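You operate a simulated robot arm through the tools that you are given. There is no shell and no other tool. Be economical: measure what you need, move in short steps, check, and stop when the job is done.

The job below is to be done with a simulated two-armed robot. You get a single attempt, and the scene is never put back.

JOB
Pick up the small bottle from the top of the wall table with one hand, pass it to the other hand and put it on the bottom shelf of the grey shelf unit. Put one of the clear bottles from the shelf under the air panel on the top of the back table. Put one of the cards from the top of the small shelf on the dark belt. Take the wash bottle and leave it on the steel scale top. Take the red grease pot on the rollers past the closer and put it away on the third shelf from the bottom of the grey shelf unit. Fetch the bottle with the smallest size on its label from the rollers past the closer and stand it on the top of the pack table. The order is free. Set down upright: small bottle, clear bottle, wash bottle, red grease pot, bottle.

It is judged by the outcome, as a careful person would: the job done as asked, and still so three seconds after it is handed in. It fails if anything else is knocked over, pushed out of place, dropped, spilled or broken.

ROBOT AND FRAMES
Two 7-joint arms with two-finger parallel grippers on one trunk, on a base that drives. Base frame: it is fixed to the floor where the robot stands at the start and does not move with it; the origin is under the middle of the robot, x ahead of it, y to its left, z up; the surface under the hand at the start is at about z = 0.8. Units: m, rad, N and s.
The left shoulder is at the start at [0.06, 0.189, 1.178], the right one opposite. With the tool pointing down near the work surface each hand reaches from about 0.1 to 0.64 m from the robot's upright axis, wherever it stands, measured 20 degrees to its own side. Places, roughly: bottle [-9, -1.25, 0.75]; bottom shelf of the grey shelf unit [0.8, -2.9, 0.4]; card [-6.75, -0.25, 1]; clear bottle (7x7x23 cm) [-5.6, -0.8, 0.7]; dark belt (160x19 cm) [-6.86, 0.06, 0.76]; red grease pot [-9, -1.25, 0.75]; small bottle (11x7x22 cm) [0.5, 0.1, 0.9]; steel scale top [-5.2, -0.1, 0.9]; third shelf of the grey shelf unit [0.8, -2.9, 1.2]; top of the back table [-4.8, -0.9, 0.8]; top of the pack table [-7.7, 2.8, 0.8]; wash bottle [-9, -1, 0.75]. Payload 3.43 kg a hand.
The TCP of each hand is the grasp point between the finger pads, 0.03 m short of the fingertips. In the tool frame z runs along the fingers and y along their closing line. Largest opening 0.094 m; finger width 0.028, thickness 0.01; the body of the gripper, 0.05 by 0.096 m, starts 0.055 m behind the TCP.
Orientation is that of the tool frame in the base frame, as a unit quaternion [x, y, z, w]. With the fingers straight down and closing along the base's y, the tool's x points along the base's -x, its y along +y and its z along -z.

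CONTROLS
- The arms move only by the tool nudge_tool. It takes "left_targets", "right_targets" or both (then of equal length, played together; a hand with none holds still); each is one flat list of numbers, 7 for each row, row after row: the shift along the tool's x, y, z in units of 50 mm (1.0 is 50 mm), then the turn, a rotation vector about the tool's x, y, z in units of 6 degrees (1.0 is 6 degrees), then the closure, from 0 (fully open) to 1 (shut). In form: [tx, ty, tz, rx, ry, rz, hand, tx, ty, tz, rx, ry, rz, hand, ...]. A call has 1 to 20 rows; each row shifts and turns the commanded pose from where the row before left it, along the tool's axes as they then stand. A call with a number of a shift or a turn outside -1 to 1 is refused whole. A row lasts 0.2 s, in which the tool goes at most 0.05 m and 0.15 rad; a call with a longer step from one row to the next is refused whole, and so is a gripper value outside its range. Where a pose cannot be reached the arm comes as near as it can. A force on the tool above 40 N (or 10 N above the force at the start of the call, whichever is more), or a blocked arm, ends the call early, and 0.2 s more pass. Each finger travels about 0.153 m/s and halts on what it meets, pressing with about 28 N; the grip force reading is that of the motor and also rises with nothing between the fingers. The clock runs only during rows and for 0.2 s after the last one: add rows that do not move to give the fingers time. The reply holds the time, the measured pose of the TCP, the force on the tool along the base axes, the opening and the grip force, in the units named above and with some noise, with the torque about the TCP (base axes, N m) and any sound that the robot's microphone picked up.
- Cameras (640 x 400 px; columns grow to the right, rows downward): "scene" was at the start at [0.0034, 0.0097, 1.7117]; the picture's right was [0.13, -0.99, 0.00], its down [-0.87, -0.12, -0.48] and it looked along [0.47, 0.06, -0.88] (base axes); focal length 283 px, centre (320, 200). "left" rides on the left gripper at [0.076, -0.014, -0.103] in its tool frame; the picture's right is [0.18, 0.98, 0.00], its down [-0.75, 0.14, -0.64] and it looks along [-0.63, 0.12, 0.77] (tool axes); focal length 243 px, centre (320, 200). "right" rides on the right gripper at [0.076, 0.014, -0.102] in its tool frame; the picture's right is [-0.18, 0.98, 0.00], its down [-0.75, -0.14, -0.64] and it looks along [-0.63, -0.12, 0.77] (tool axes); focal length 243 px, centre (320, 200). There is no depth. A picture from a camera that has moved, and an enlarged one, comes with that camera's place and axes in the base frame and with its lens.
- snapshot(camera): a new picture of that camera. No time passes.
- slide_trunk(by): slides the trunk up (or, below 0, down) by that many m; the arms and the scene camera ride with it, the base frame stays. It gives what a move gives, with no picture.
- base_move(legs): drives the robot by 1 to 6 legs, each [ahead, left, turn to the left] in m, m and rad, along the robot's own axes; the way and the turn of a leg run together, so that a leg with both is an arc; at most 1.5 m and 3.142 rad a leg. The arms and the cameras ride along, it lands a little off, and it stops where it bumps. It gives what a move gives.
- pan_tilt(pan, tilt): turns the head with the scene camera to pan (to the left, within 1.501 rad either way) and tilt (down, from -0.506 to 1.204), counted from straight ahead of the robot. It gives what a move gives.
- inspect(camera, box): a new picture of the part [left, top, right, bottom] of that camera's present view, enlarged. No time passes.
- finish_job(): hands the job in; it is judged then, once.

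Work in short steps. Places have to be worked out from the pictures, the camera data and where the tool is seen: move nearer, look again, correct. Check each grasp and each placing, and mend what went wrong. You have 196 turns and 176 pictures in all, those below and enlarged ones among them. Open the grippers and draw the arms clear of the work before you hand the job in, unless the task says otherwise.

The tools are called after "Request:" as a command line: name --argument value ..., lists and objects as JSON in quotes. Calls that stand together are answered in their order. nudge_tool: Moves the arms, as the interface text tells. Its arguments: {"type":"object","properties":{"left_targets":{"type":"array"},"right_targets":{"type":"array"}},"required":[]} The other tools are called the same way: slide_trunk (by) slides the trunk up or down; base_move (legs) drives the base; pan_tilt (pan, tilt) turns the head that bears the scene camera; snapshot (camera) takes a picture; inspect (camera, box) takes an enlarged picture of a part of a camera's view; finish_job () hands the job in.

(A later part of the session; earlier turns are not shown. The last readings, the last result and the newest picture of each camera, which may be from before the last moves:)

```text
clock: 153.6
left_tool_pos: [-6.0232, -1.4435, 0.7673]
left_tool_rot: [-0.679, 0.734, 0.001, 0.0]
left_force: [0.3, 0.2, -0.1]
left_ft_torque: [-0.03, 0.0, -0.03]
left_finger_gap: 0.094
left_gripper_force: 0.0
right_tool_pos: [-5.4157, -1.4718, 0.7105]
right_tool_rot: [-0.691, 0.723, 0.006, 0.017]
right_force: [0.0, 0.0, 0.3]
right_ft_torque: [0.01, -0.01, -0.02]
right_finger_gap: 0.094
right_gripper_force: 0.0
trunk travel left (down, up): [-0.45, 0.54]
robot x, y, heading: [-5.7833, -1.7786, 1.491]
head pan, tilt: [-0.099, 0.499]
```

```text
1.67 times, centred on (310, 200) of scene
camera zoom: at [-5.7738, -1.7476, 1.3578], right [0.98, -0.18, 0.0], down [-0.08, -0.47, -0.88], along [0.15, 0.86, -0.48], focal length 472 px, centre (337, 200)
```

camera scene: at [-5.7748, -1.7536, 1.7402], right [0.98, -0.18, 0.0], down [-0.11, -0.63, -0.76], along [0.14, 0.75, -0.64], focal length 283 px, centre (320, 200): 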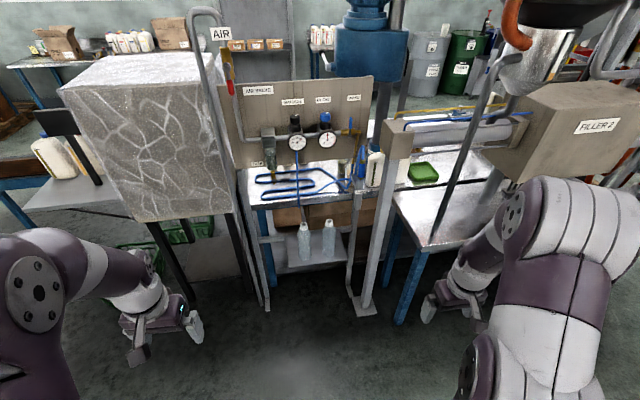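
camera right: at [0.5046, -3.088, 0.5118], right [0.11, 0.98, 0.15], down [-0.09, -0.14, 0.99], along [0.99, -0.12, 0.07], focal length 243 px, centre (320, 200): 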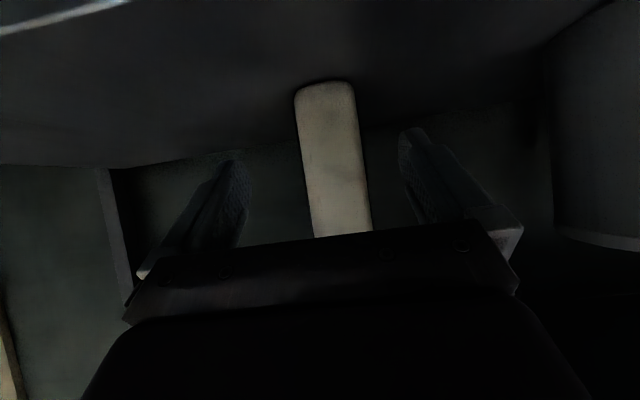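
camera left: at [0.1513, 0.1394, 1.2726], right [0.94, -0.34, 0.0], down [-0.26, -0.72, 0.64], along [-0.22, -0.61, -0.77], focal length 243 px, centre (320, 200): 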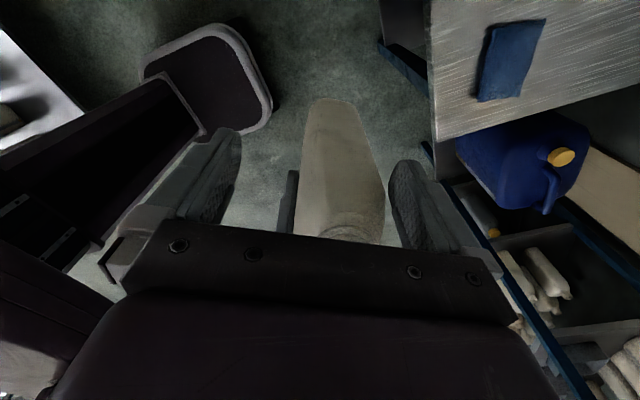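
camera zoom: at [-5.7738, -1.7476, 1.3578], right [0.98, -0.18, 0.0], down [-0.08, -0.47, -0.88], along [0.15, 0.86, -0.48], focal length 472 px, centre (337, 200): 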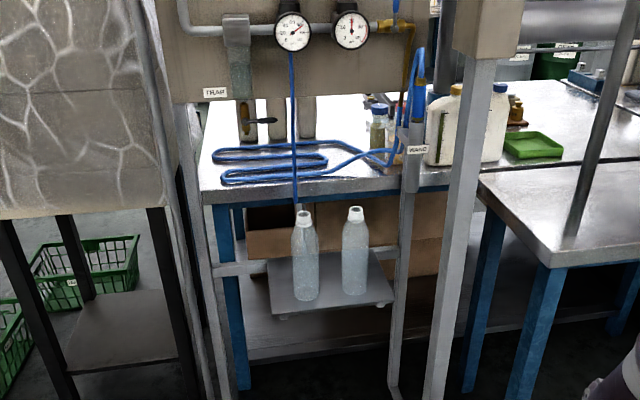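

Parallax gives the right bottle at about (-5.57, -0.80), standing on z≈0.57, with free space in front. I lower the trunk a little, pitch the right hand forward, and approach.

Request:
slide_trunk --by -0.06

Request:
nudge_tool --right_targets '[-0.8, 0, -0.3, 0, 0, 0, 0, -0.8, 0, -0.3, 0, 0, 0, 0, -0.8, 0, -0.3, 0, 0, 0, 0, -0.8, 0, 0, 0, 0, 0, 0, 0, 0, 0, 0, -0.97, 0, 0, 0, 0, 0, 0, -0.97, 0, 0, 0, 0, 0, 0, -0.97, 0, 0, 0, 0, 0, 0, -0.97, 0, 0, 0, 0, 0, 0, -0.97, 0, 0, 0, 0, 0, 0, -0.97, 0, 0, 0, 0, 0, 0, -0.97, 0, 0, 0, 0, 0, 0, -0.97, 0, 0, 0, 0, 0, 0, -0.97, 0, 0]'

Request:
base_move --legs '[[0, 0.05, 0.08], [0.2, 0, 0]]'

Request:
snapshot --camera "scene"

Request:
snapshot --camera "right"

```text
clock: 154.6
left_tool_pos: [-6.0237, -1.4447, 0.7067]
left_tool_rot: [-0.679, 0.734, 0.001, 0.001]
left_force: [0.3, 0.2, 0.3]
left_ft_torque: [-0.03, -0.03, 0.02]
left_finger_gap: 0.0939
left_gripper_force: 0.1
right_tool_pos: [-5.4167, -1.4707, 0.6508]
right_tool_rot: [-0.691, 0.723, 0.006, 0.017]
right_force: [-0.5, 0.2, -0.2]
right_ft_torque: [0.01, -0.01, 0.01]
right_finger_gap: 0.0942
right_gripper_force: 0.1
trunk travel left (down, up): [-0.39, 0.6]
robot x, y, heading: [-5.7847, -1.7772, 1.497]
head pan, tilt: [-0.099, 0.499]
```

```text
clock: 157.4
left_tool_pos: [-6.0227, -1.4437, 0.7079]
left_tool_rot: [-0.679, 0.734, 0.0, 0.0]
left_force: [0.4, -0.6, 0.9]
left_ft_torque: [-0.01, -0.02, 0.0]
left_finger_gap: 0.0939
left_gripper_force: 0.0
right_tool_pos: [-5.4088, -1.3119, 0.7017]
right_tool_rot: [-0.617, 0.642, 0.31, 0.334]
right_force: [-0.1, 0.3, 0.1]
right_ft_torque: [-0.04, 0.01, -0.01]
right_finger_gap: 0.0937
right_gripper_force: 0.1
trunk travel left (down, up): [-0.39, 0.6]
robot x, y, heading: [-5.7812, -1.778, 1.493]
head pan, tilt: [-0.099, 0.499]
```

```text
clock: 159.6
left_tool_pos: [-6.1031, -1.2663, 0.7081]
left_tool_rot: [0.709, -0.705, 0.0, -0.001]
left_force: [-0.1, 0.5, -0.7]
left_ft_torque: [-0.01, 0.02, -0.01]
left_finger_gap: 0.0938
left_gripper_force: 0.0
right_tool_pos: [-5.5005, -1.0836, 0.7005]
right_tool_rot: [0.644, -0.615, -0.324, -0.321]
right_force: [0.1, 0.3, -0.6]
right_ft_torque: [-0.02, -0.01, -0.01]
right_finger_gap: 0.094
right_gripper_force: 0.0
trunk travel left (down, up): [-0.39, 0.6]
robot x, y, heading: [-5.8387, -1.5793, 1.576]
head pan, tilt: [-0.099, 0.499]
```

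```text
124 pictures are left
camera scene: at [-5.828, -1.5472, 1.2978], right [1.0, -0.09, 0.0], down [-0.04, -0.48, -0.88], along [0.08, 0.87, -0.48], focal length 283 px, centre (320, 200)
```

scene: 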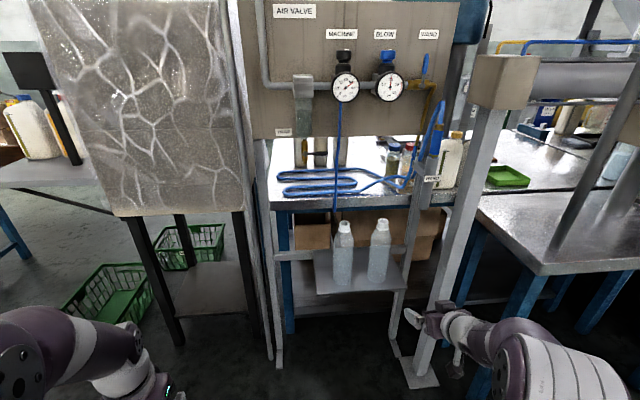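

```text
123 pictures are left
camera right: at [-5.5102, -1.2119, 0.7004], right [-0.99, 0.07, 0.14], down [0.13, -0.07, 0.99], along [0.08, 0.99, 0.07], focal length 243 px, centre (320, 200)
```

right: 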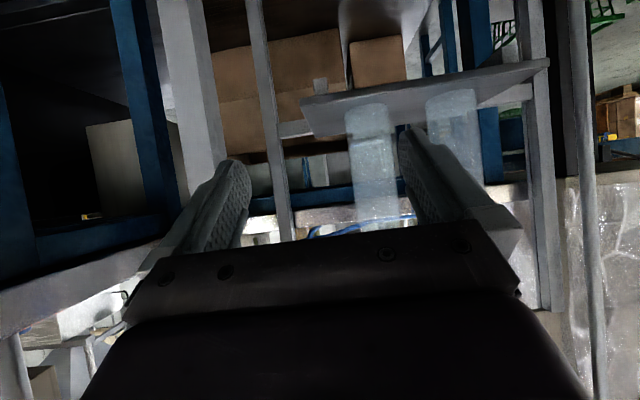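

The right bottle is at about (-5.567, -0.825), base z≈0.585. I align laterally, drive 0.13 m forward, and check.

Request:
nudge_tool --right_targets '[0, 0.655, 0, 0, 0, 0, 0, 0, 0.655, 0, 0, 0, 0, 0]'

Request:
base_move --legs '[[0.12, 0, 0]]'

Request:
snapshot --camera "right"

Request:
inspect --camera "scene" --box '[260, 180, 500, 380]'

```text
clock: 160.2
left_tool_pos: [-6.1029, -1.2668, 0.7081]
left_tool_rot: [0.709, -0.705, -0.001, 0.0]
left_force: [0.9, 0.7, 0.7]
left_ft_torque: [0.01, 0.02, 0.0]
left_finger_gap: 0.0941
left_gripper_force: 0.0
right_tool_pos: [-5.5668, -1.0863, 0.6992]
right_tool_rot: [0.644, -0.615, -0.323, -0.321]
right_force: [-1.1, 0.7, -0.2]
right_ft_torque: [-0.02, 0.01, 0.04]
right_finger_gap: 0.0938
right_gripper_force: 0.0
trunk travel left (down, up): [-0.39, 0.6]
robot x, y, heading: [-5.8358, -1.5789, 1.58]
head pan, tilt: [-0.099, 0.499]
```

```text
clock: 161.4
left_tool_pos: [-6.1044, -1.1466, 0.7072]
left_tool_rot: [0.71, -0.705, 0.0, 0.0]
left_force: [-0.3, 0.6, 0.1]
left_ft_torque: [-0.02, 0.02, -0.01]
left_finger_gap: 0.0937
left_gripper_force: 0.1
right_tool_pos: [-5.5688, -0.9647, 0.698]
right_tool_rot: [0.644, -0.615, -0.323, -0.321]
right_force: [-0.1, 0.6, 0.4]
right_ft_torque: [0.0, 0.0, 0.02]
right_finger_gap: 0.0941
right_gripper_force: 0.1
trunk travel left (down, up): [-0.39, 0.6]
robot x, y, heading: [-5.837, -1.4606, 1.575]
head pan, tilt: [-0.099, 0.499]
```

```text
122 pictures are left
camera right: at [-5.5768, -1.0934, 0.6983], right [-0.99, 0.07, 0.14], down [0.13, -0.07, 0.99], along [0.08, 0.99, 0.06], focal length 243 px, centre (320, 200)
```

right: 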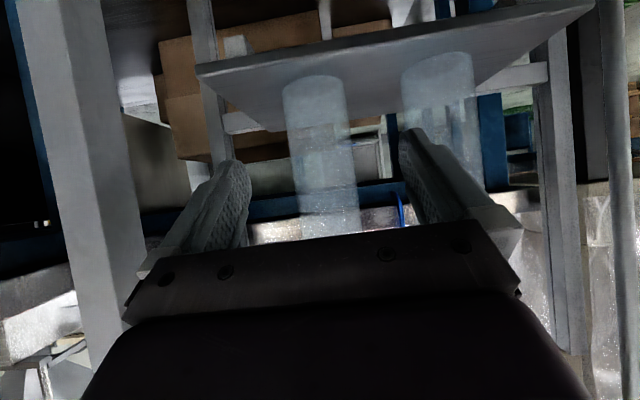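

```text
2.00 times, centred on (380, 280) of scene
camera zoom: at [-5.8288, -1.4269, 1.2978], right [1.0, -0.09, 0.0], down [-0.04, -0.48, -0.88], along [0.08, 0.87, -0.48], focal length 566 px, centre (200, 40)
```

zoom: 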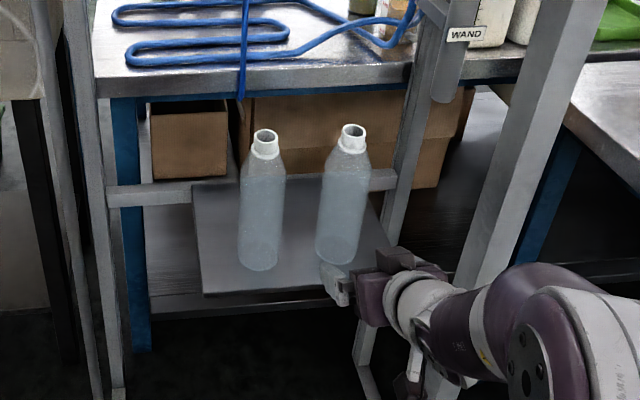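

The picture now fixes the bottle at (-5.57, -0.852), base z≈0.605, centred between the fingers. I advance.

Request:
nudge_tool --right_targets '[-0.467, -0.03, 0.51, 0, 0, 0, 0, -0.467, -0.03, 0.51, 0, 0, 0, 0, -0.467, -0.03, 0.51, 0, 0, 0, 0]'

Request:
snapshot --camera "right"

Request:
inspect --camera "scene" --box '[260, 180, 500, 380]'

```text
clock: 162.2
left_tool_pos: [-6.1036, -1.1474, 0.7071]
left_tool_rot: [0.71, -0.704, 0.0, 0.0]
left_force: [0.0, 0.1, 0.7]
left_ft_torque: [-0.01, -0.01, -0.02]
left_finger_gap: 0.0938
left_gripper_force: 0.1
right_tool_pos: [-5.5699, -0.8635, 0.7111]
right_tool_rot: [0.643, -0.615, -0.324, -0.321]
right_force: [0.1, 1.5, -0.4]
right_ft_torque: [0.01, -0.03, 0.0]
right_finger_gap: 0.094
right_gripper_force: 0.0
trunk travel left (down, up): [-0.39, 0.6]
robot x, y, heading: [-5.8386, -1.4581, 1.575]
head pan, tilt: [-0.099, 0.499]
```

```text
120 pictures are left
camera right: at [-5.5784, -0.9915, 0.71], right [-0.99, 0.07, 0.14], down [0.13, -0.08, 0.99], along [0.08, 0.99, 0.07], focal length 243 px, centre (320, 200)
```

right: 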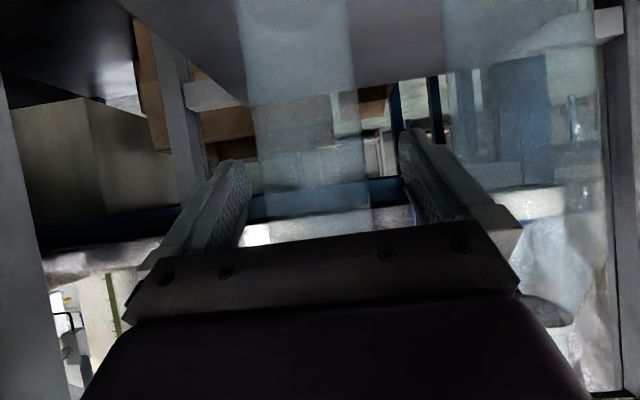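

```text
2.00 times, centred on (380, 280) of scene
camera zoom: at [-5.8288, -1.4276, 1.2978], right [1.0, -0.09, 0.0], down [-0.04, -0.48, -0.88], along [0.08, 0.87, -0.48], focal length 566 px, centre (200, 40)
```

zoom: 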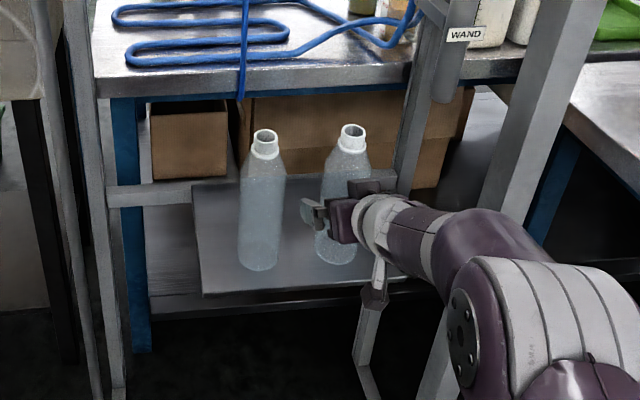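

The fingers straddle the bottle with the left one clear of its neighbour. I close and lift a little.

Request:
nudge_tool --right_targets '[0, 0, 0, 0, 0, 0, 1, 0, 0, 0, 0, 0, 0, 1, 0, 0, 0, 0, 0, 0, 1, -0.325, 0, -0.234, 0, 0, 0, 1, -0.325, 0, -0.234, 0, 0, 0, 1]'

Request:
inspect --camera "scene" --box '[260, 180, 500, 380]'

```text
clock: 163.4
left_tool_pos: [-6.1037, -1.1477, 0.7075]
left_tool_rot: [0.71, -0.704, -0.001, 0.0]
left_force: [-0.1, 0.5, 0.6]
left_ft_torque: [0.0, -0.03, 0.01]
left_finger_gap: 0.0938
left_gripper_force: 0.1
right_tool_pos: [-5.5691, -0.8629, 0.7511]
right_tool_rot: [0.644, -0.615, -0.323, -0.32]
right_force: [0.0, 0.3, -1.1]
right_ft_torque: [0.01, -0.01, -0.04]
right_finger_gap: 0.0621
right_gripper_force: 28.0
trunk travel left (down, up): [-0.39, 0.6]
robot x, y, heading: [-5.8386, -1.4621, 1.578]
head pan, tilt: [-0.099, 0.499]
```

```text
2.00 times, centred on (380, 280) of scene
camera zoom: at [-5.8289, -1.4283, 1.2978], right [1.0, -0.09, 0.0], down [-0.04, -0.48, -0.88], along [0.08, 0.87, -0.48], focal length 566 px, centre (200, 40)
```

zoom: 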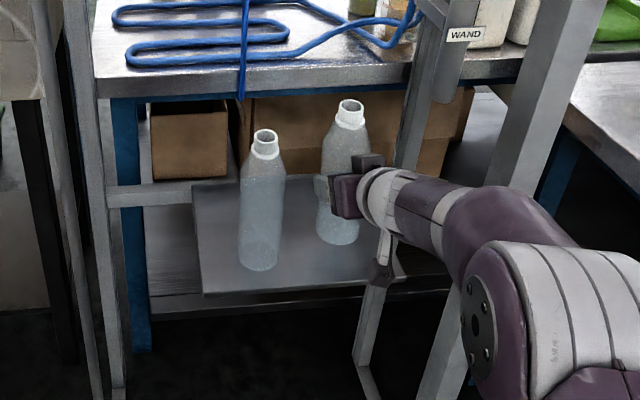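

The bottle is lifted clear. I back away, raise the trunk, and move over to the back table to look for a free spot.

Request:
base_move --legs '[[-0.45, 0, 0]]'

Request:
slide_trunk --by 0.35

Request:
base_move --legs '[[0, -0.8, 0]]'

Request:
pan_tilt --pan -0.2 --tilt 0.6

Request:
snapshot --camera "scene"

```text
clock: 166.1
left_tool_pos: [-6.1016, -1.587, 0.707]
left_tool_rot: [0.71, -0.704, 0.0, -0.001]
left_force: [-0.2, -0.8, 0.1]
left_ft_torque: [0.01, 0.0, -0.01]
left_finger_gap: 0.0942
left_gripper_force: 0.0
right_tool_pos: [-5.5668, -1.3025, 0.7523]
right_tool_rot: [0.644, -0.614, -0.325, -0.32]
right_force: [0.7, 0.4, 0.2]
right_ft_torque: [-0.02, -0.01, -0.03]
right_finger_gap: 0.062
right_gripper_force: 28.0
trunk travel left (down, up): [-0.39, 0.6]
robot x, y, heading: [-5.834, -1.8988, 1.579]
head pan, tilt: [-0.099, 0.499]
```

```text
clock: 169.5
left_tool_pos: [-6.101, -1.586, 1.0576]
left_tool_rot: [0.71, -0.704, 0.0, 0.001]
left_force: [-0.3, 0.7, 1.2]
left_ft_torque: [0.01, -0.03, 0.0]
left_finger_gap: 0.0939
left_gripper_force: 0.0
right_tool_pos: [-5.5664, -1.3013, 1.1013]
right_tool_rot: [0.644, -0.614, -0.324, -0.32]
right_force: [0.1, -0.4, -0.8]
right_ft_torque: [-0.03, -0.04, 0.03]
right_finger_gap: 0.0617
right_gripper_force: 28.1
trunk travel left (down, up): [-0.74, 0.25]
robot x, y, heading: [-5.8298, -1.8971, 1.583]
head pan, tilt: [-0.099, 0.499]
```

```text
clock: 173.7
left_tool_pos: [-5.3143, -1.5774, 1.0572]
left_tool_rot: [0.715, -0.7, -0.001, 0.0]
left_force: [0.3, 0.5, 0.2]
left_ft_torque: [-0.02, 0.0, 0.0]
left_finger_gap: 0.0936
left_gripper_force: 0.0
right_tool_pos: [-4.7837, -1.2853, 1.1011]
right_tool_rot: [0.648, -0.61, -0.326, -0.318]
right_force: [0.3, 0.1, -0.2]
right_ft_torque: [0.02, 0.05, -0.01]
right_finger_gap: 0.0618
right_gripper_force: 28.0
trunk travel left (down, up): [-0.74, 0.25]
robot x, y, heading: [-5.0433, -1.8835, 1.589]
head pan, tilt: [-0.099, 0.499]
```

```text
clock: 174.4
left_tool_pos: [-5.3141, -1.577, 1.058]
left_tool_rot: [0.714, -0.7, 0.0, 0.0]
left_force: [0.1, 0.3, 0.3]
left_ft_torque: [-0.03, 0.0, -0.01]
left_finger_gap: 0.0941
left_gripper_force: 0.1
right_tool_pos: [-4.7834, -1.286, 1.1016]
right_tool_rot: [0.648, -0.61, -0.326, -0.318]
right_force: [-0.5, -0.7, -0.2]
right_ft_torque: [0.03, -0.03, 0.04]
right_finger_gap: 0.0617
right_gripper_force: 27.8
trunk travel left (down, up): [-0.74, 0.25]
robot x, y, heading: [-5.0447, -1.8858, 1.597]
head pan, tilt: [-0.201, 0.6]
```

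```text
117 pictures are left
camera scene: at [-5.0261, -1.8585, 1.6388], right [0.98, -0.18, 0.0], down [-0.1, -0.56, -0.83], along [0.15, 0.81, -0.56], focal length 283 px, centre (320, 200)
```

scene: 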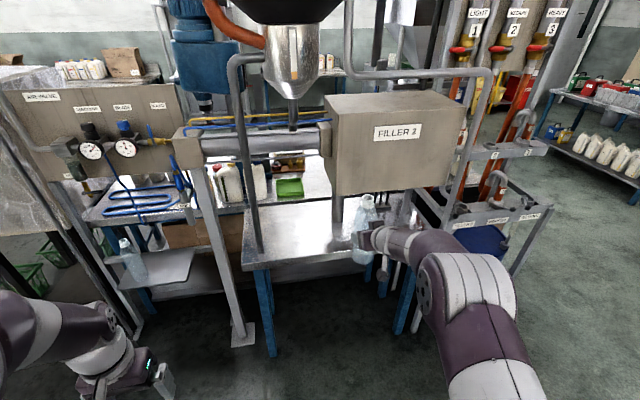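

The back table is free left of the Filler 2 box, around (-4.98, -0.95). I drive there and look before lowering.

Request:
base_move --legs '[[0, 0.19, -0.02], [0.33, 0, 0]]'

Request:
snapshot --camera "scene"

Request:
snapshot --camera "right"

```text
clock: 177.8
left_tool_pos: [-5.4995, -1.2423, 1.0571]
left_tool_rot: [0.708, -0.707, 0.001, 0.0]
left_force: [0.3, 0.6, -0.4]
left_ft_torque: [-0.03, 0.04, -0.01]
left_finger_gap: 0.0942
left_gripper_force: 0.3
right_tool_pos: [-4.9643, -0.9604, 1.102]
right_tool_rot: [0.643, -0.616, -0.324, -0.32]
right_force: [0.8, 0.4, -0.8]
right_ft_torque: [0.01, -0.01, -0.05]
right_finger_gap: 0.0625
right_gripper_force: 27.8
trunk travel left (down, up): [-0.74, 0.25]
robot x, y, heading: [-5.2376, -1.5577, 1.573]
head pan, tilt: [-0.201, 0.6]
```

```text
116 pictures are left
camera scene: at [-5.2176, -1.5288, 1.6388], right [0.98, -0.2, 0.0], down [-0.11, -0.55, -0.83], along [0.16, 0.81, -0.56], focal length 283 px, centre (320, 200)
```

scene: 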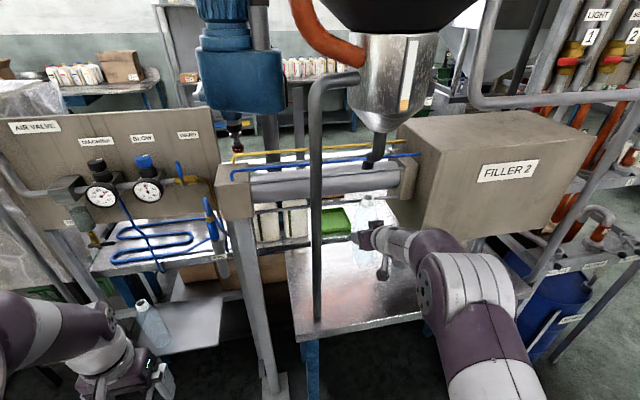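

```text
115 pictures are left
camera right: at [-4.9729, -1.0891, 1.1006], right [-0.99, 0.07, 0.14], down [0.13, -0.08, 0.99], along [0.08, 0.99, 0.07], focal length 243 px, centre (320, 200)
```

right: 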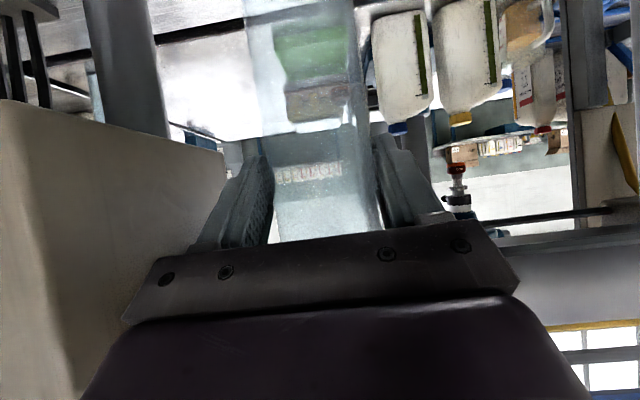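

There's clear space below. I lower by the trunk, then finish with small arm steps.

Request:
slide_trunk --by -0.16

Request:
nudge_tool --right_targets '[0.098, 0, 0.07, 0, 0, 0, 1, 0.098, 0, 0.07, 0, 0, 0, 1, 0.098, 0, 0.07, 0, 0, 0, 1]'

Request:
inspect --camera "scene" --box '[260, 120, 480, 340]'

```text
clock: 179.6
left_tool_pos: [-5.4995, -1.2423, 0.8981]
left_tool_rot: [0.707, -0.707, -0.001, -0.001]
left_force: [0.9, 0.0, 0.1]
left_ft_torque: [-0.02, 0.0, -0.01]
left_finger_gap: 0.094
left_gripper_force: 0.0
right_tool_pos: [-4.9645, -0.9613, 0.9412]
right_tool_rot: [0.642, -0.616, -0.323, -0.322]
right_force: [0.6, 0.9, -0.9]
right_ft_torque: [-0.01, 0.0, 0.03]
right_finger_gap: 0.0621
right_gripper_force: 27.6
trunk travel left (down, up): [-0.58, 0.41]
robot x, y, heading: [-5.234, -1.5552, 1.571]
head pan, tilt: [-0.201, 0.6]
```

```text
clock: 180.4
left_tool_pos: [-5.4998, -1.2418, 0.8964]
left_tool_rot: [0.707, -0.707, 0.0, 0.0]
left_force: [0.2, 0.5, -0.4]
left_ft_torque: [0.02, -0.01, 0.0]
left_finger_gap: 0.0939
left_gripper_force: 0.0
right_tool_pos: [-4.9627, -0.9606, 0.9238]
right_tool_rot: [0.642, -0.617, -0.323, -0.321]
right_force: [-0.5, -0.7, -0.1]
right_ft_torque: [0.0, -0.01, -0.02]
right_finger_gap: 0.062
right_gripper_force: 28.4
trunk travel left (down, up): [-0.58, 0.41]
robot x, y, heading: [-5.2313, -1.5587, 1.569]
head pan, tilt: [-0.201, 0.6]
```

```text
1.82 times, centred on (370, 230) of scene
camera zoom: at [-5.2175, -1.5287, 1.4788], right [0.98, -0.2, 0.0], down [-0.11, -0.55, -0.82], along [0.16, 0.81, -0.57], focal length 515 px, centre (229, 146)
```

zoom: 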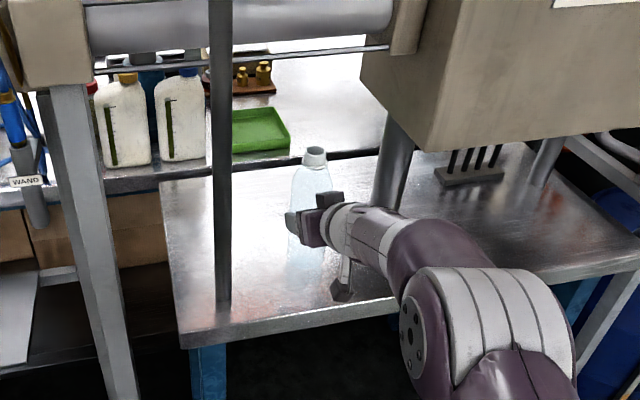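

The spot is free. I continue down in smaller steps until contact.

Request:
nudge_tool --right_targets '[0.098, 0, 0.07, 0, 0, 0, 1, 0.065, 0, 0.047, 0, 0, 0, 1, 0.065, 0, 0.047, 0, 0, 0, 1, 0.065, 0, 0.047, 0, 0, 0, 1]'

```text
clock: 181.4
left_tool_pos: [-5.499, -1.2432, 0.8984]
left_tool_rot: [-0.707, 0.707, 0.001, 0.0]
left_force: [-0.1, 0.1, 0.2]
left_ft_torque: [0.05, 0.01, 0.03]
left_finger_gap: 0.0939
left_gripper_force: 0.1
right_tool_pos: [-4.9637, -0.9615, 0.9107]
right_tool_rot: [0.641, -0.615, -0.325, -0.324]
right_force: [-0.1, -2.2, 14.3]
right_ft_torque: [0.09, 0.38, 0.05]
right_finger_gap: 0.0615
right_gripper_force: 27.9
trunk travel left (down, up): [-0.58, 0.41]
robot x, y, heading: [-5.2317, -1.5593, 1.571]
head pan, tilt: [-0.201, 0.6]
```

Contact with 14 N. I open and retreat along the approach direction, horizontally.

Request:
nudge_tool --right_targets '[-0.03, 0, -0.02, 0, 0, 0, 1, 0, 0, 0, 0, 0, 0, 0.3, 0, 0, 0, 0, 0, 0, 0, 0, 0, 0, 0, 0, 0, 0, 0.19, 0, -0.27, 0, 0, 0, 0, 0.387, 0, -0.543, 0, 0, 0, 0, 0.387, 0, -0.543, 0, 0, 0, 0, 0.387, 0, -0.543, 0, 0, 0, 0]'

Request:
inspect --camera "scene" --box '[260, 120, 480, 340]'

```text
clock: 183.2
left_tool_pos: [-5.4986, -1.2415, 0.8978]
left_tool_rot: [0.708, -0.706, 0.0, 0.0]
left_force: [0.1, 0.3, -0.6]
left_ft_torque: [0.02, 0.02, 0.01]
left_finger_gap: 0.094
left_gripper_force: 0.0
right_tool_pos: [-4.9383, -1.0239, 0.87]
right_tool_rot: [0.641, -0.617, -0.323, -0.322]
right_force: [0.1, 0.3, -1.2]
right_ft_torque: [-0.04, -0.04, -0.02]
right_finger_gap: 0.0941
right_gripper_force: 0.1
right hand out of reach, approached as far as the arm can: row 6, 7, 8
trunk travel left (down, up): [-0.58, 0.41]
robot x, y, heading: [-5.2335, -1.5569, 1.575]
head pan, tilt: [-0.201, 0.6]
```

```text
1.82 times, centred on (370, 230) of scene
camera zoom: at [-5.2173, -1.529, 1.4788], right [0.98, -0.2, 0.0], down [-0.11, -0.55, -0.83], along [0.16, 0.81, -0.56], focal length 515 px, centre (229, 146)
```

zoom: 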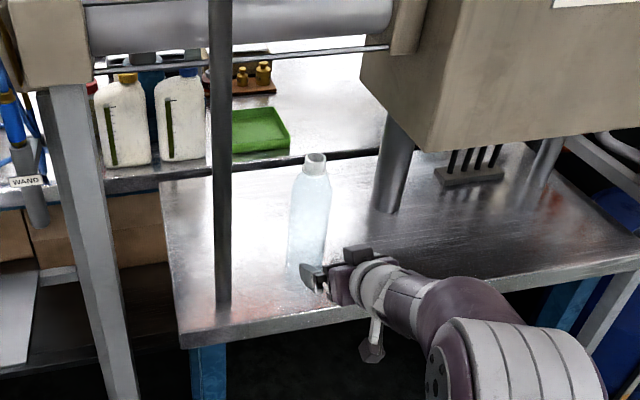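

The clear bottle stands upright on the back table. I back away, reset the right hand, raise the trunk, and head toward the rollers.

Request:
base_move --legs '[[-0.4, 0, 0]]'

Request:
slide_trunk --by 0.25

Request:
nudge_tool --right_targets '[0, 0, 0, 0, 1, 0, 0, 0, 0, 0, 0, 1, 0, 0, 0, 0, 0, 0, 1, 0, 0, 0, 0, 0, 0, 1, 0, 0, 0, 0, 0, 0, 1, 0, 0, 0, 0, 0, 0, 1, 0, 0, 0, 0, 0, 0, 1, 0, 0, 0, 0, 0, 0, 1, 0, 0, 0, 0, 0, 0, 1, 0, 0, 1, 0, -1, 0, 0, 0, 0, 0.8, 0, -1, 0, 0, 0, 0, 0.8, 0, -0.5, 0, 0, 0, 0]'

Request:
base_move --legs '[[0, 0, 1.57], [1.2, 0, 0]]'

Request:
pan_tilt --pan -0.1 --tilt 0.35

Request:
snapshot --camera "scene"

```text
clock: 185.7
left_tool_pos: [-5.4982, -1.6372, 0.8977]
left_tool_rot: [-0.707, 0.708, 0.0, 0.001]
left_force: [-0.5, 0.1, 0.0]
left_ft_torque: [0.03, 0.03, -0.01]
left_finger_gap: 0.094
left_gripper_force: 0.0
right_tool_pos: [-4.9376, -1.4218, 0.8699]
right_tool_rot: [0.641, -0.617, -0.323, -0.322]
right_force: [0.0, 0.4, -0.3]
right_ft_torque: [0.01, 0.02, 0.05]
right_finger_gap: 0.094
right_gripper_force: 0.1
trunk travel left (down, up): [-0.58, 0.41]
robot x, y, heading: [-5.235, -1.9562, 1.567]
head pan, tilt: [-0.201, 0.6]
```

```text
clock: 188.2
left_tool_pos: [-5.4989, -1.6382, 1.148]
left_tool_rot: [-0.706, 0.708, 0.0, 0.0]
left_force: [-0.3, 0.5, -0.7]
left_ft_torque: [0.01, 0.0, -0.04]
left_finger_gap: 0.0941
left_gripper_force: 0.0
right_tool_pos: [-4.9368, -1.4206, 1.1207]
right_tool_rot: [0.641, -0.617, -0.323, -0.322]
right_force: [-0.2, 0.5, -0.4]
right_ft_torque: [-0.02, 0.0, -0.06]
right_finger_gap: 0.0941
right_gripper_force: 0.0
trunk travel left (down, up): [-0.83, 0.16]
robot x, y, heading: [-5.2335, -1.9512, 1.57]
head pan, tilt: [-0.201, 0.6]
```

```text
refused: row 10 steps farther than a row can; nothing moved
```

```text
clock: 198.1
left_tool_pos: [-6.7241, -2.2338, 1.1471]
left_tool_rot: [1.0, 0.005, -0.001, 0.0]
left_force: [-0.7, 0.0, -0.4]
left_ft_torque: [0.0, 0.01, 0.0]
left_finger_gap: 0.0938
left_gripper_force: 0.0
right_tool_pos: [-6.9467, -1.6752, 1.1195]
right_tool_rot: [0.89, 0.022, -0.456, 0.003]
right_force: [-0.2, -0.5, -0.6]
right_ft_torque: [-0.07, 0.0, 0.01]
right_finger_gap: 0.0939
right_gripper_force: 0.0
trunk travel left (down, up): [-0.83, 0.16]
robot x, y, heading: [-6.4107, -1.9678, -3.135]
head pan, tilt: [-0.201, 0.6]
```

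```text
clock: 198.8
left_tool_pos: [-6.7244, -2.2333, 1.1474]
left_tool_rot: [1.0, 0.004, 0.001, 0.0]
left_force: [0.0, -0.3, -0.1]
left_ft_torque: [-0.01, 0.01, -0.01]
left_finger_gap: 0.0939
left_gripper_force: 0.0
right_tool_pos: [-6.9486, -1.6741, 1.1202]
right_tool_rot: [0.89, 0.021, -0.456, 0.003]
right_force: [0.2, -0.1, 0.3]
right_ft_torque: [0.02, 0.02, 0.02]
right_finger_gap: 0.094
right_gripper_force: 0.1
trunk travel left (down, up): [-0.83, 0.16]
robot x, y, heading: [-6.4124, -1.9691, -3.133]
head pan, tilt: [-0.099, 0.351]
```

```text
112 pictures are left
camera scene: at [-6.4454, -1.9556, 1.7515], right [0.09, 1.0, 0.0], down [0.34, -0.03, -0.94], along [-0.94, 0.08, -0.34], focal length 283 px, centre (320, 200)
```

scene: 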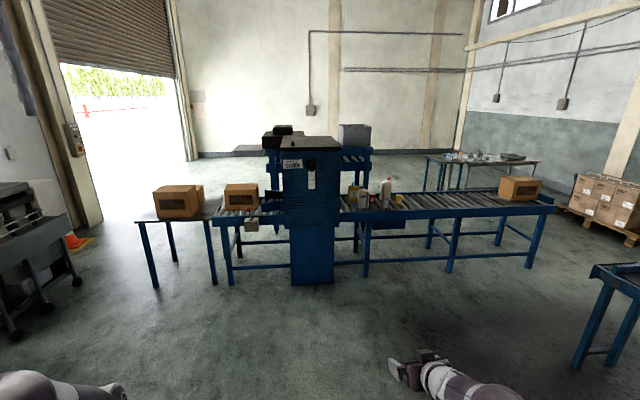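

The rollers past the closer are ahead with items on them. I zoom in.

Request:
inspect --camera "scene" --box '[320, 160, 440, 235]'

Request:
nudge_tool --right_targets '[0, 0, 0, 0, 1, 0, 0, 0, 0, 0, 0, 1, 0, 0, 0, 0, 0, 0, 1, 0, 0, 0, 0, 0, 0, 1, 0, 0, 0, 0, 0, 0, 1, 0, 0, 0, 0, 0, 0, 1, 0, 0, 0, 0, 0, 0, 1, 0, 0, 0, 0, 0, 0, 1, 0, 0, 0, 0, 0, 0, 1, 0, 0, 0.7, 0, 0, 0, 0, 0, 0, 0.7, 0, 0, 0, 0, 0, 0, 0.7, 0, 0, 0, 0, 0, 0, 0.7, 0, 0, 0, 0, 0, 0]'

```text
5.33 times, centred on (380, 198) of scene
camera zoom: at [-6.4454, -1.9556, 1.7515], right [0.09, 1.0, 0.0], down [0.34, -0.03, -0.94], along [-0.94, 0.08, -0.34], focal length 1510 px, centre (0, 213)
```

zoom: 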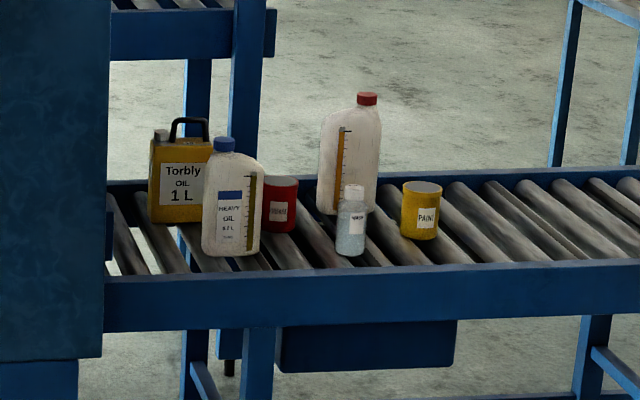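

```text
clock: 201.6
left_tool_pos: [-6.722, -2.2329, 1.1477]
left_tool_rot: [1.0, 0.005, -0.001, 0.0]
left_force: [-0.8, -0.2, 0.3]
left_ft_torque: [0.03, 0.0, 0.03]
left_finger_gap: 0.0938
left_gripper_force: 0.0
right_tool_pos: [-6.8059, -1.6685, 1.1199]
right_tool_rot: [1.0, 0.022, -0.002, -0.007]
right_force: [0.7, 0.2, 0.3]
right_ft_torque: [-0.01, -0.01, 0.0]
right_finger_gap: 0.0939
right_gripper_force: 0.1
trunk travel left (down, up): [-0.83, 0.16]
robot x, y, heading: [-6.41, -1.966, -3.13]
head pan, tilt: [-0.099, 0.351]
```

Items include the red GREASE pot, the WASH bottle, a HEAVY OIL bottle, a red-cap bottle facing away, a PAINT tin and an oil tin. I drive closer to read the labels.

Request:
base_move --legs '[[1.1, -0.3, 0], [0.6, -0.42, 0]]'

Request:
pan_tilt --pan 0 --tilt 0.7

Request:
snapshot --camera "scene"

```text
clock: 210.9
left_tool_pos: [-8.3774, -1.5122, 1.148]
left_tool_rot: [1.0, 0.002, 0.0, 0.0]
left_force: [0.4, 0.0, -0.5]
left_ft_torque: [-0.03, -0.02, 0.03]
left_finger_gap: 0.094
left_gripper_force: 0.0
right_tool_pos: [-8.4598, -0.9473, 1.1189]
right_tool_rot: [1.0, 0.018, -0.002, -0.007]
right_force: [0.2, 0.3, 0.4]
right_ft_torque: [0.01, 0.01, 0.01]
right_finger_gap: 0.094
right_gripper_force: 0.0
trunk travel left (down, up): [-0.83, 0.16]
robot x, y, heading: [-8.0632, -1.2457, -3.132]
head pan, tilt: [-0.099, 0.351]
```

```text
clock: 211.7
left_tool_pos: [-8.3793, -1.5106, 1.1476]
left_tool_rot: [1.0, 0.001, 0.0, 0.0]
left_force: [0.4, -0.1, -0.3]
left_ft_torque: [0.0, -0.03, -0.03]
left_finger_gap: 0.094
left_gripper_force: 0.0
right_tool_pos: [-8.4604, -0.9464, 1.1185]
right_tool_rot: [1.0, 0.018, -0.002, -0.006]
right_force: [0.2, -1.1, -0.7]
right_ft_torque: [-0.02, -0.01, 0.03]
right_finger_gap: 0.0938
right_gripper_force: 0.2
trunk travel left (down, up): [-0.83, 0.16]
robot x, y, heading: [-8.066, -1.2417, -3.132]
head pan, tilt: [0.0, 0.7]
```

```text
110 pictures are left
camera scene: at [-8.0913, -1.2441, 1.7202], right [0.0, 1.0, 0.0], down [0.64, 0.0, -0.77], along [-0.77, 0.0, -0.64], focal length 283 px, centre (320, 200)
```

scene: 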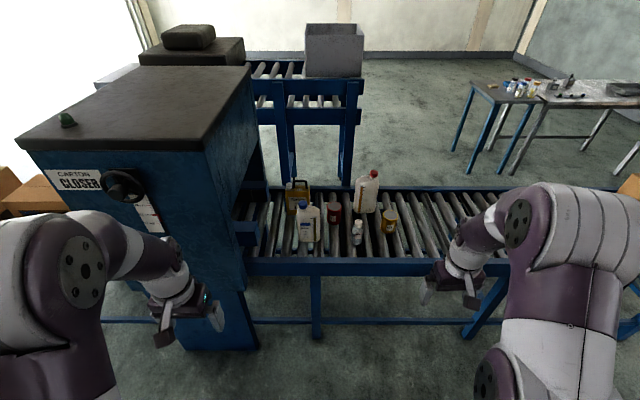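

Request:
inspect --camera "scene" --box '[270, 160, 410, 255]'

Request:
snapshot --camera "right"

```text
4.21 times, centred on (340, 208) of scene
camera zoom: at [-8.0913, -1.2441, 1.7202], right [0.0, 1.0, 0.0], down [0.64, 0.0, -0.77], along [-0.77, 0.0, -0.64], focal length 1192 px, centre (236, 168)
```

zoom: 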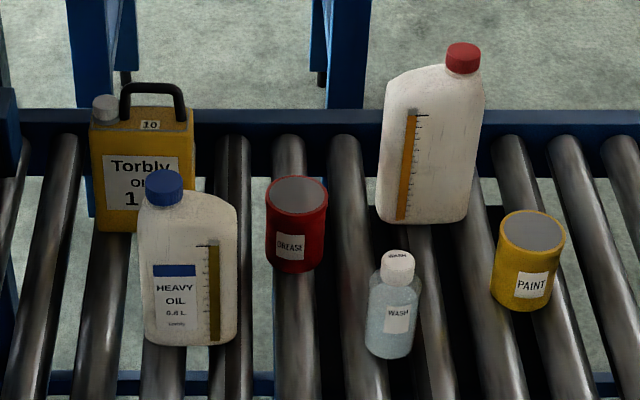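

```text
108 pictures are left
camera right: at [-8.3824, -0.9597, 1.2218], right [-0.15, -0.99, -0.01], down [-0.76, 0.1, 0.65], along [-0.64, 0.11, -0.76], focal length 243 px, centre (320, 200)
```

right: 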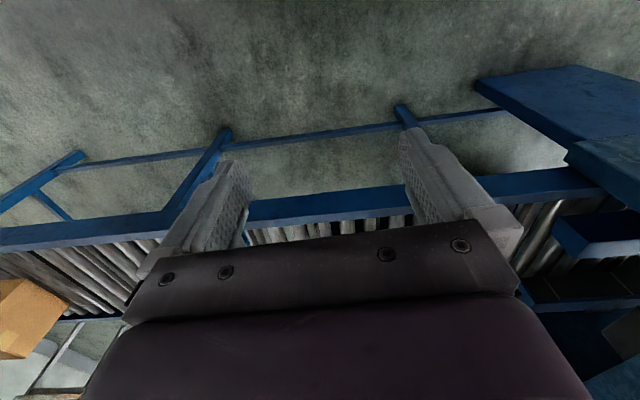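

HEAVY OIL reads about 0.6 or 0.8 L, but the red-cap bottle's label faces away, so I must see its back. I check the route around the right end of the rollers.

Request:
pan_tilt --pan -1.2 --tilt 0.6

Request:
snapshot --camera "scene"

```text
clock: 213.1
left_tool_pos: [-8.378, -1.511, 1.1472]
left_tool_rot: [1.0, 0.001, -0.001, 0.0]
left_force: [0.2, -0.3, -0.4]
left_ft_torque: [-0.03, 0.03, -0.03]
left_finger_gap: 0.0938
left_gripper_force: 0.1
right_tool_pos: [-8.4606, -0.9466, 1.1183]
right_tool_rot: [1.0, 0.019, -0.001, -0.007]
right_force: [0.4, 0.7, 0.6]
right_ft_torque: [0.02, 0.0, -0.02]
right_finger_gap: 0.094
right_gripper_force: 0.1
trunk travel left (down, up): [-0.83, 0.16]
robot x, y, heading: [-8.067, -1.2479, -3.137]
head pan, tilt: [-1.201, 0.6]
```

```text
107 pictures are left
camera scene: at [-8.0387, -1.1616, 1.7288], right [0.93, 0.37, 0.0], down [0.21, -0.53, -0.83], along [-0.3, 0.77, -0.56], focal length 283 px, centre (320, 200)
```

scene: 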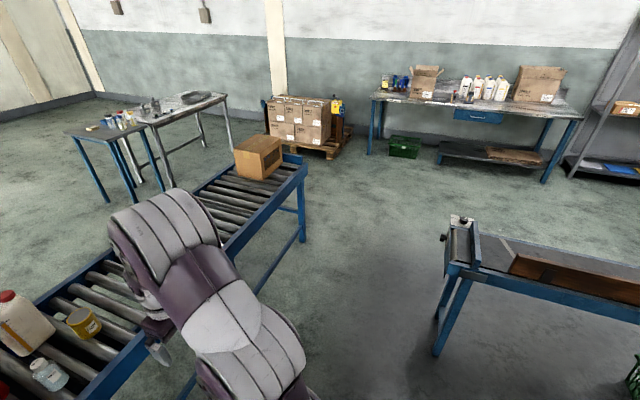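

The route is clear: the roller end is at y≈0.65 and the pack table stands against the far wall. I drive around the end to see the bottle's back.

Request:
base_move --legs '[[0.17, 0, 0], [0, -1.3, 0], [0, -1.3, 0], [1.5, 0, 0], [0.2, 0, 0], [0, 0, 1.0]]'

Request:
pan_tilt --pan 1.1 --tilt 0.4

Request:
snapshot --camera "scene"

```text
clock: 237.6
left_tool_pos: [-9.928, 0.8562, 1.1473]
left_tool_rot: [0.86, 0.51, -0.001, 0.001]
left_force: [-0.2, -0.9, 0.0]
left_ft_torque: [-0.02, 0.01, 0.0]
left_finger_gap: 0.0941
left_gripper_force: 0.0
right_tool_pos: [-10.462, 1.0562, 1.1182]
right_tool_rot: [0.851, 0.525, -0.005, -0.005]
right_force: [-0.3, -0.1, -0.3]
right_ft_torque: [-0.01, -0.02, 0.02]
right_finger_gap: 0.0942
right_gripper_force: 0.1
trunk travel left (down, up): [-0.83, 0.16]
robot x, y, heading: [-10.0144, 1.2587, -2.066]
head pan, tilt: [-1.201, 0.6]
```

```text
clock: 239.8
left_tool_pos: [-9.929, 0.858, 1.147]
left_tool_rot: [0.859, 0.512, -0.001, 0.0]
left_force: [-0.5, -0.3, -0.3]
left_ft_torque: [0.0, 0.01, -0.01]
left_finger_gap: 0.0938
left_gripper_force: 0.1
right_tool_pos: [-10.4633, 1.0579, 1.1194]
right_tool_rot: [0.851, 0.526, -0.005, -0.005]
right_force: [-0.5, 0.3, -0.8]
right_ft_torque: [-0.01, 0.02, -0.03]
right_finger_gap: 0.0942
right_gripper_force: 0.0
trunk travel left (down, up): [-0.83, 0.16]
robot x, y, heading: [-10.0103, 1.2581, -2.068]
head pan, tilt: [1.1, 0.4]
```

```text
106 pictures are left
camera scene: at [-9.9315, 1.2371, 1.747], right [-0.82, -0.57, 0.0], down [-0.22, 0.32, -0.92], along [0.52, -0.76, -0.39], focal length 283 px, centre (320, 200)
```

scene: 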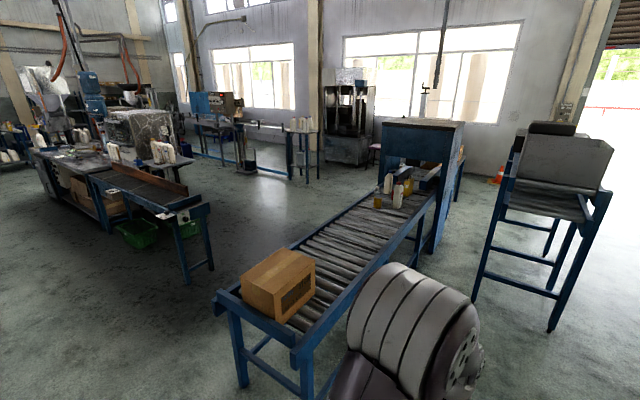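

Request:
inspect --camera "scene" --box '[360, 160, 440, 215]'

```text
7.27 times, centred on (400, 188) of scene
camera zoom: at [-9.9315, 1.2371, 1.747], right [-0.82, -0.57, 0.0], down [-0.22, 0.32, -0.92], along [0.52, -0.76, -0.39], focal length 2060 px, centre (-262, 291)
```

zoom: 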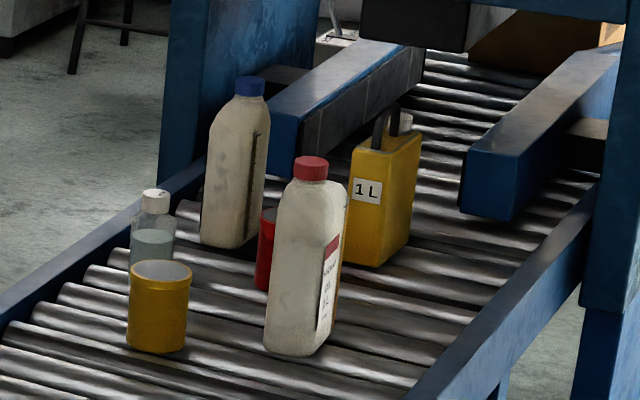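

The label is on the back but too oblique here. I move closer along the back side.

Request:
base_move --legs '[[0.9, 0.5, 0]]'

Request:
pan_tilt --pan 1.4 --tilt 0.5

Request:
snapshot --camera "scene"

```text
clock: 245.1
left_tool_pos: [-9.9337, -0.1817, 1.1479]
left_tool_rot: [0.861, 0.508, -0.001, 0.0]
left_force: [-1.0, -0.1, -0.4]
left_ft_torque: [0.03, 0.01, -0.01]
left_finger_gap: 0.0939
left_gripper_force: 0.0
right_tool_pos: [-10.4662, 0.0224, 1.1205]
right_tool_rot: [0.852, 0.523, -0.005, -0.005]
right_force: [-0.8, 0.3, -0.1]
right_ft_torque: [0.01, -0.01, -0.01]
right_finger_gap: 0.0941
right_gripper_force: 0.0
trunk travel left (down, up): [-0.83, 0.16]
robot x, y, heading: [-10.0156, 0.2206, -2.075]
head pan, tilt: [1.1, 0.4]
```

```text
clock: 245.9
left_tool_pos: [-9.9328, -0.1817, 1.148]
left_tool_rot: [0.861, 0.509, -0.001, 0.001]
left_force: [-0.3, -0.5, 0.0]
left_ft_torque: [0.0, 0.01, 0.01]
left_finger_gap: 0.0938
left_gripper_force: 0.2
right_tool_pos: [-10.4656, 0.0223, 1.1183]
right_tool_rot: [0.853, 0.523, -0.005, -0.006]
right_force: [0.0, -0.3, 0.1]
right_ft_torque: [0.0, 0.03, 0.0]
right_finger_gap: 0.0938
right_gripper_force: 0.1
trunk travel left (down, up): [-0.83, 0.16]
robot x, y, heading: [-10.0139, 0.2251, -2.078]
head pan, tilt: [1.4, 0.499]
```

```text
104 pictures are left
camera scene: at [-9.9141, 0.2186, 1.7379], right [-0.63, -0.78, 0.0], down [-0.37, 0.3, -0.88], along [0.69, -0.55, -0.48], focal length 283 px, centre (320, 200)
```

scene: 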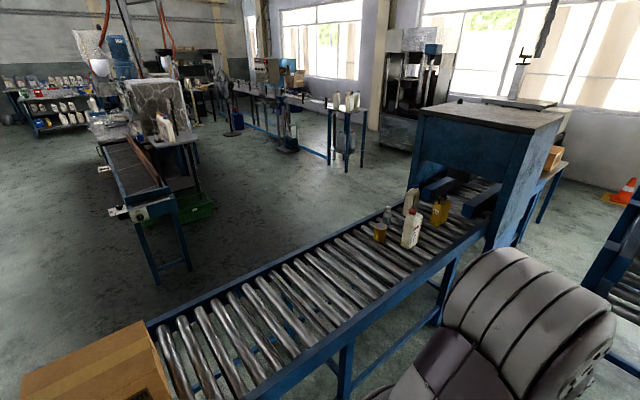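

Request:
inspect --camera "scene" --box '[365, 180, 465, 255]'

Request:
inspect --camera "scene" --box '[396, 205, 428, 255]'

```text
5.33 times, centred on (415, 218) of scene
camera zoom: at [-9.9141, 0.2186, 1.7379], right [-0.63, -0.78, 0.0], down [-0.37, 0.3, -0.88], along [0.69, -0.55, -0.48], focal length 1510 px, centre (-187, 107)
```

zoom: 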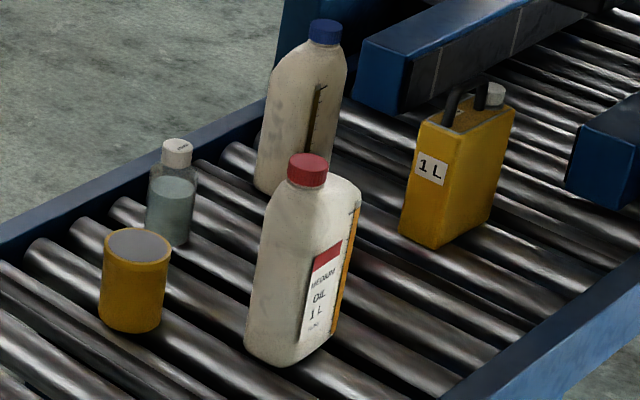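

```text
8.00 times, centred on (412, 230) of scene
camera zoom: at [-9.9141, 0.2186, 1.7379], right [-0.63, -0.78, 0.0], down [-0.37, 0.3, -0.88], along [0.69, -0.55, -0.48], focal length 2266 px, centre (-416, -40)
```

zoom: 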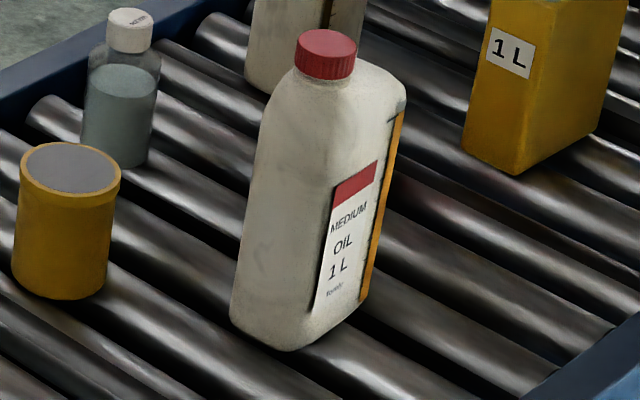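

The red-cap bottle is MEDIUM OIL 1 L and the tin is 1 L, so the blue-cap HEAVY OIL bottle (0.x L) is the smallest. I drive back around to the front.

Request:
base_move --legs '[[-0.9, -0.5, 0], [0, 0, -1.06], [-1.4, 0, 0], [-0.35, 0, 0], [0, 1.3, 0], [0, 1.2, 0]]'

Request:
pan_tilt --pan 0 --tilt 0.8

Request:
snapshot --camera "scene"

```text
clock: 274.1
left_tool_pos: [-8.4416, -1.4944, 1.1482]
left_tool_rot: [0.999, 0.033, -0.001, 0.001]
left_force: [-0.3, 0.7, 0.0]
left_ft_torque: [0.01, 0.0, 0.01]
left_finger_gap: 0.0941
left_gripper_force: 0.1
right_tool_pos: [-8.5573, -0.9377, 1.1183]
right_tool_rot: [0.999, 0.049, -0.001, -0.008]
right_force: [0.3, 1.0, 0.1]
right_ft_torque: [-0.02, 0.01, -0.03]
right_finger_gap: 0.094
right_gripper_force: 0.0
trunk travel left (down, up): [-0.83, 0.16]
robot x, y, heading: [-8.1465, -1.2115, -3.075]
head pan, tilt: [1.4, 0.499]
```

```text
clock: 275.6
left_tool_pos: [-8.4417, -1.4949, 1.1468]
left_tool_rot: [0.999, 0.033, -0.001, -0.001]
left_force: [-0.6, -0.8, 0.6]
left_ft_torque: [0.01, 0.03, -0.03]
left_finger_gap: 0.0942
left_gripper_force: 0.1
right_tool_pos: [-8.5575, -0.9362, 1.1193]
right_tool_rot: [0.999, 0.049, -0.002, -0.006]
right_force: [-0.5, -0.8, -0.3]
right_ft_torque: [-0.01, 0.01, 0.03]
right_finger_gap: 0.094
right_gripper_force: 0.1
trunk travel left (down, up): [-0.83, 0.16]
robot x, y, heading: [-8.1447, -1.2111, -3.074]
head pan, tilt: [0.0, 0.799]
```

```text
101 pictures are left
camera scene: at [-8.1671, -1.2105, 1.7119], right [-0.07, 1.0, 0.0], down [0.72, 0.05, -0.7], along [-0.7, -0.05, -0.72], focal length 283 px, centre (320, 200)
```

scene: 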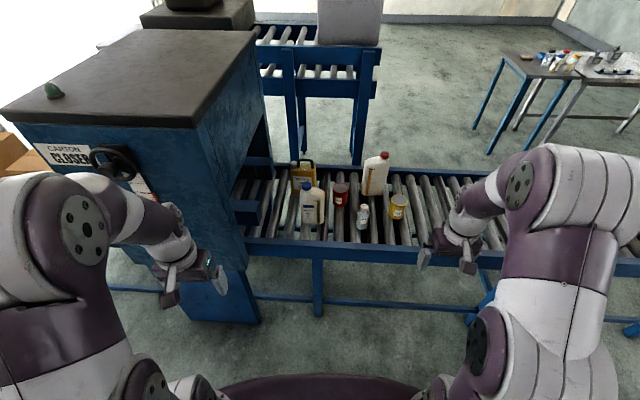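

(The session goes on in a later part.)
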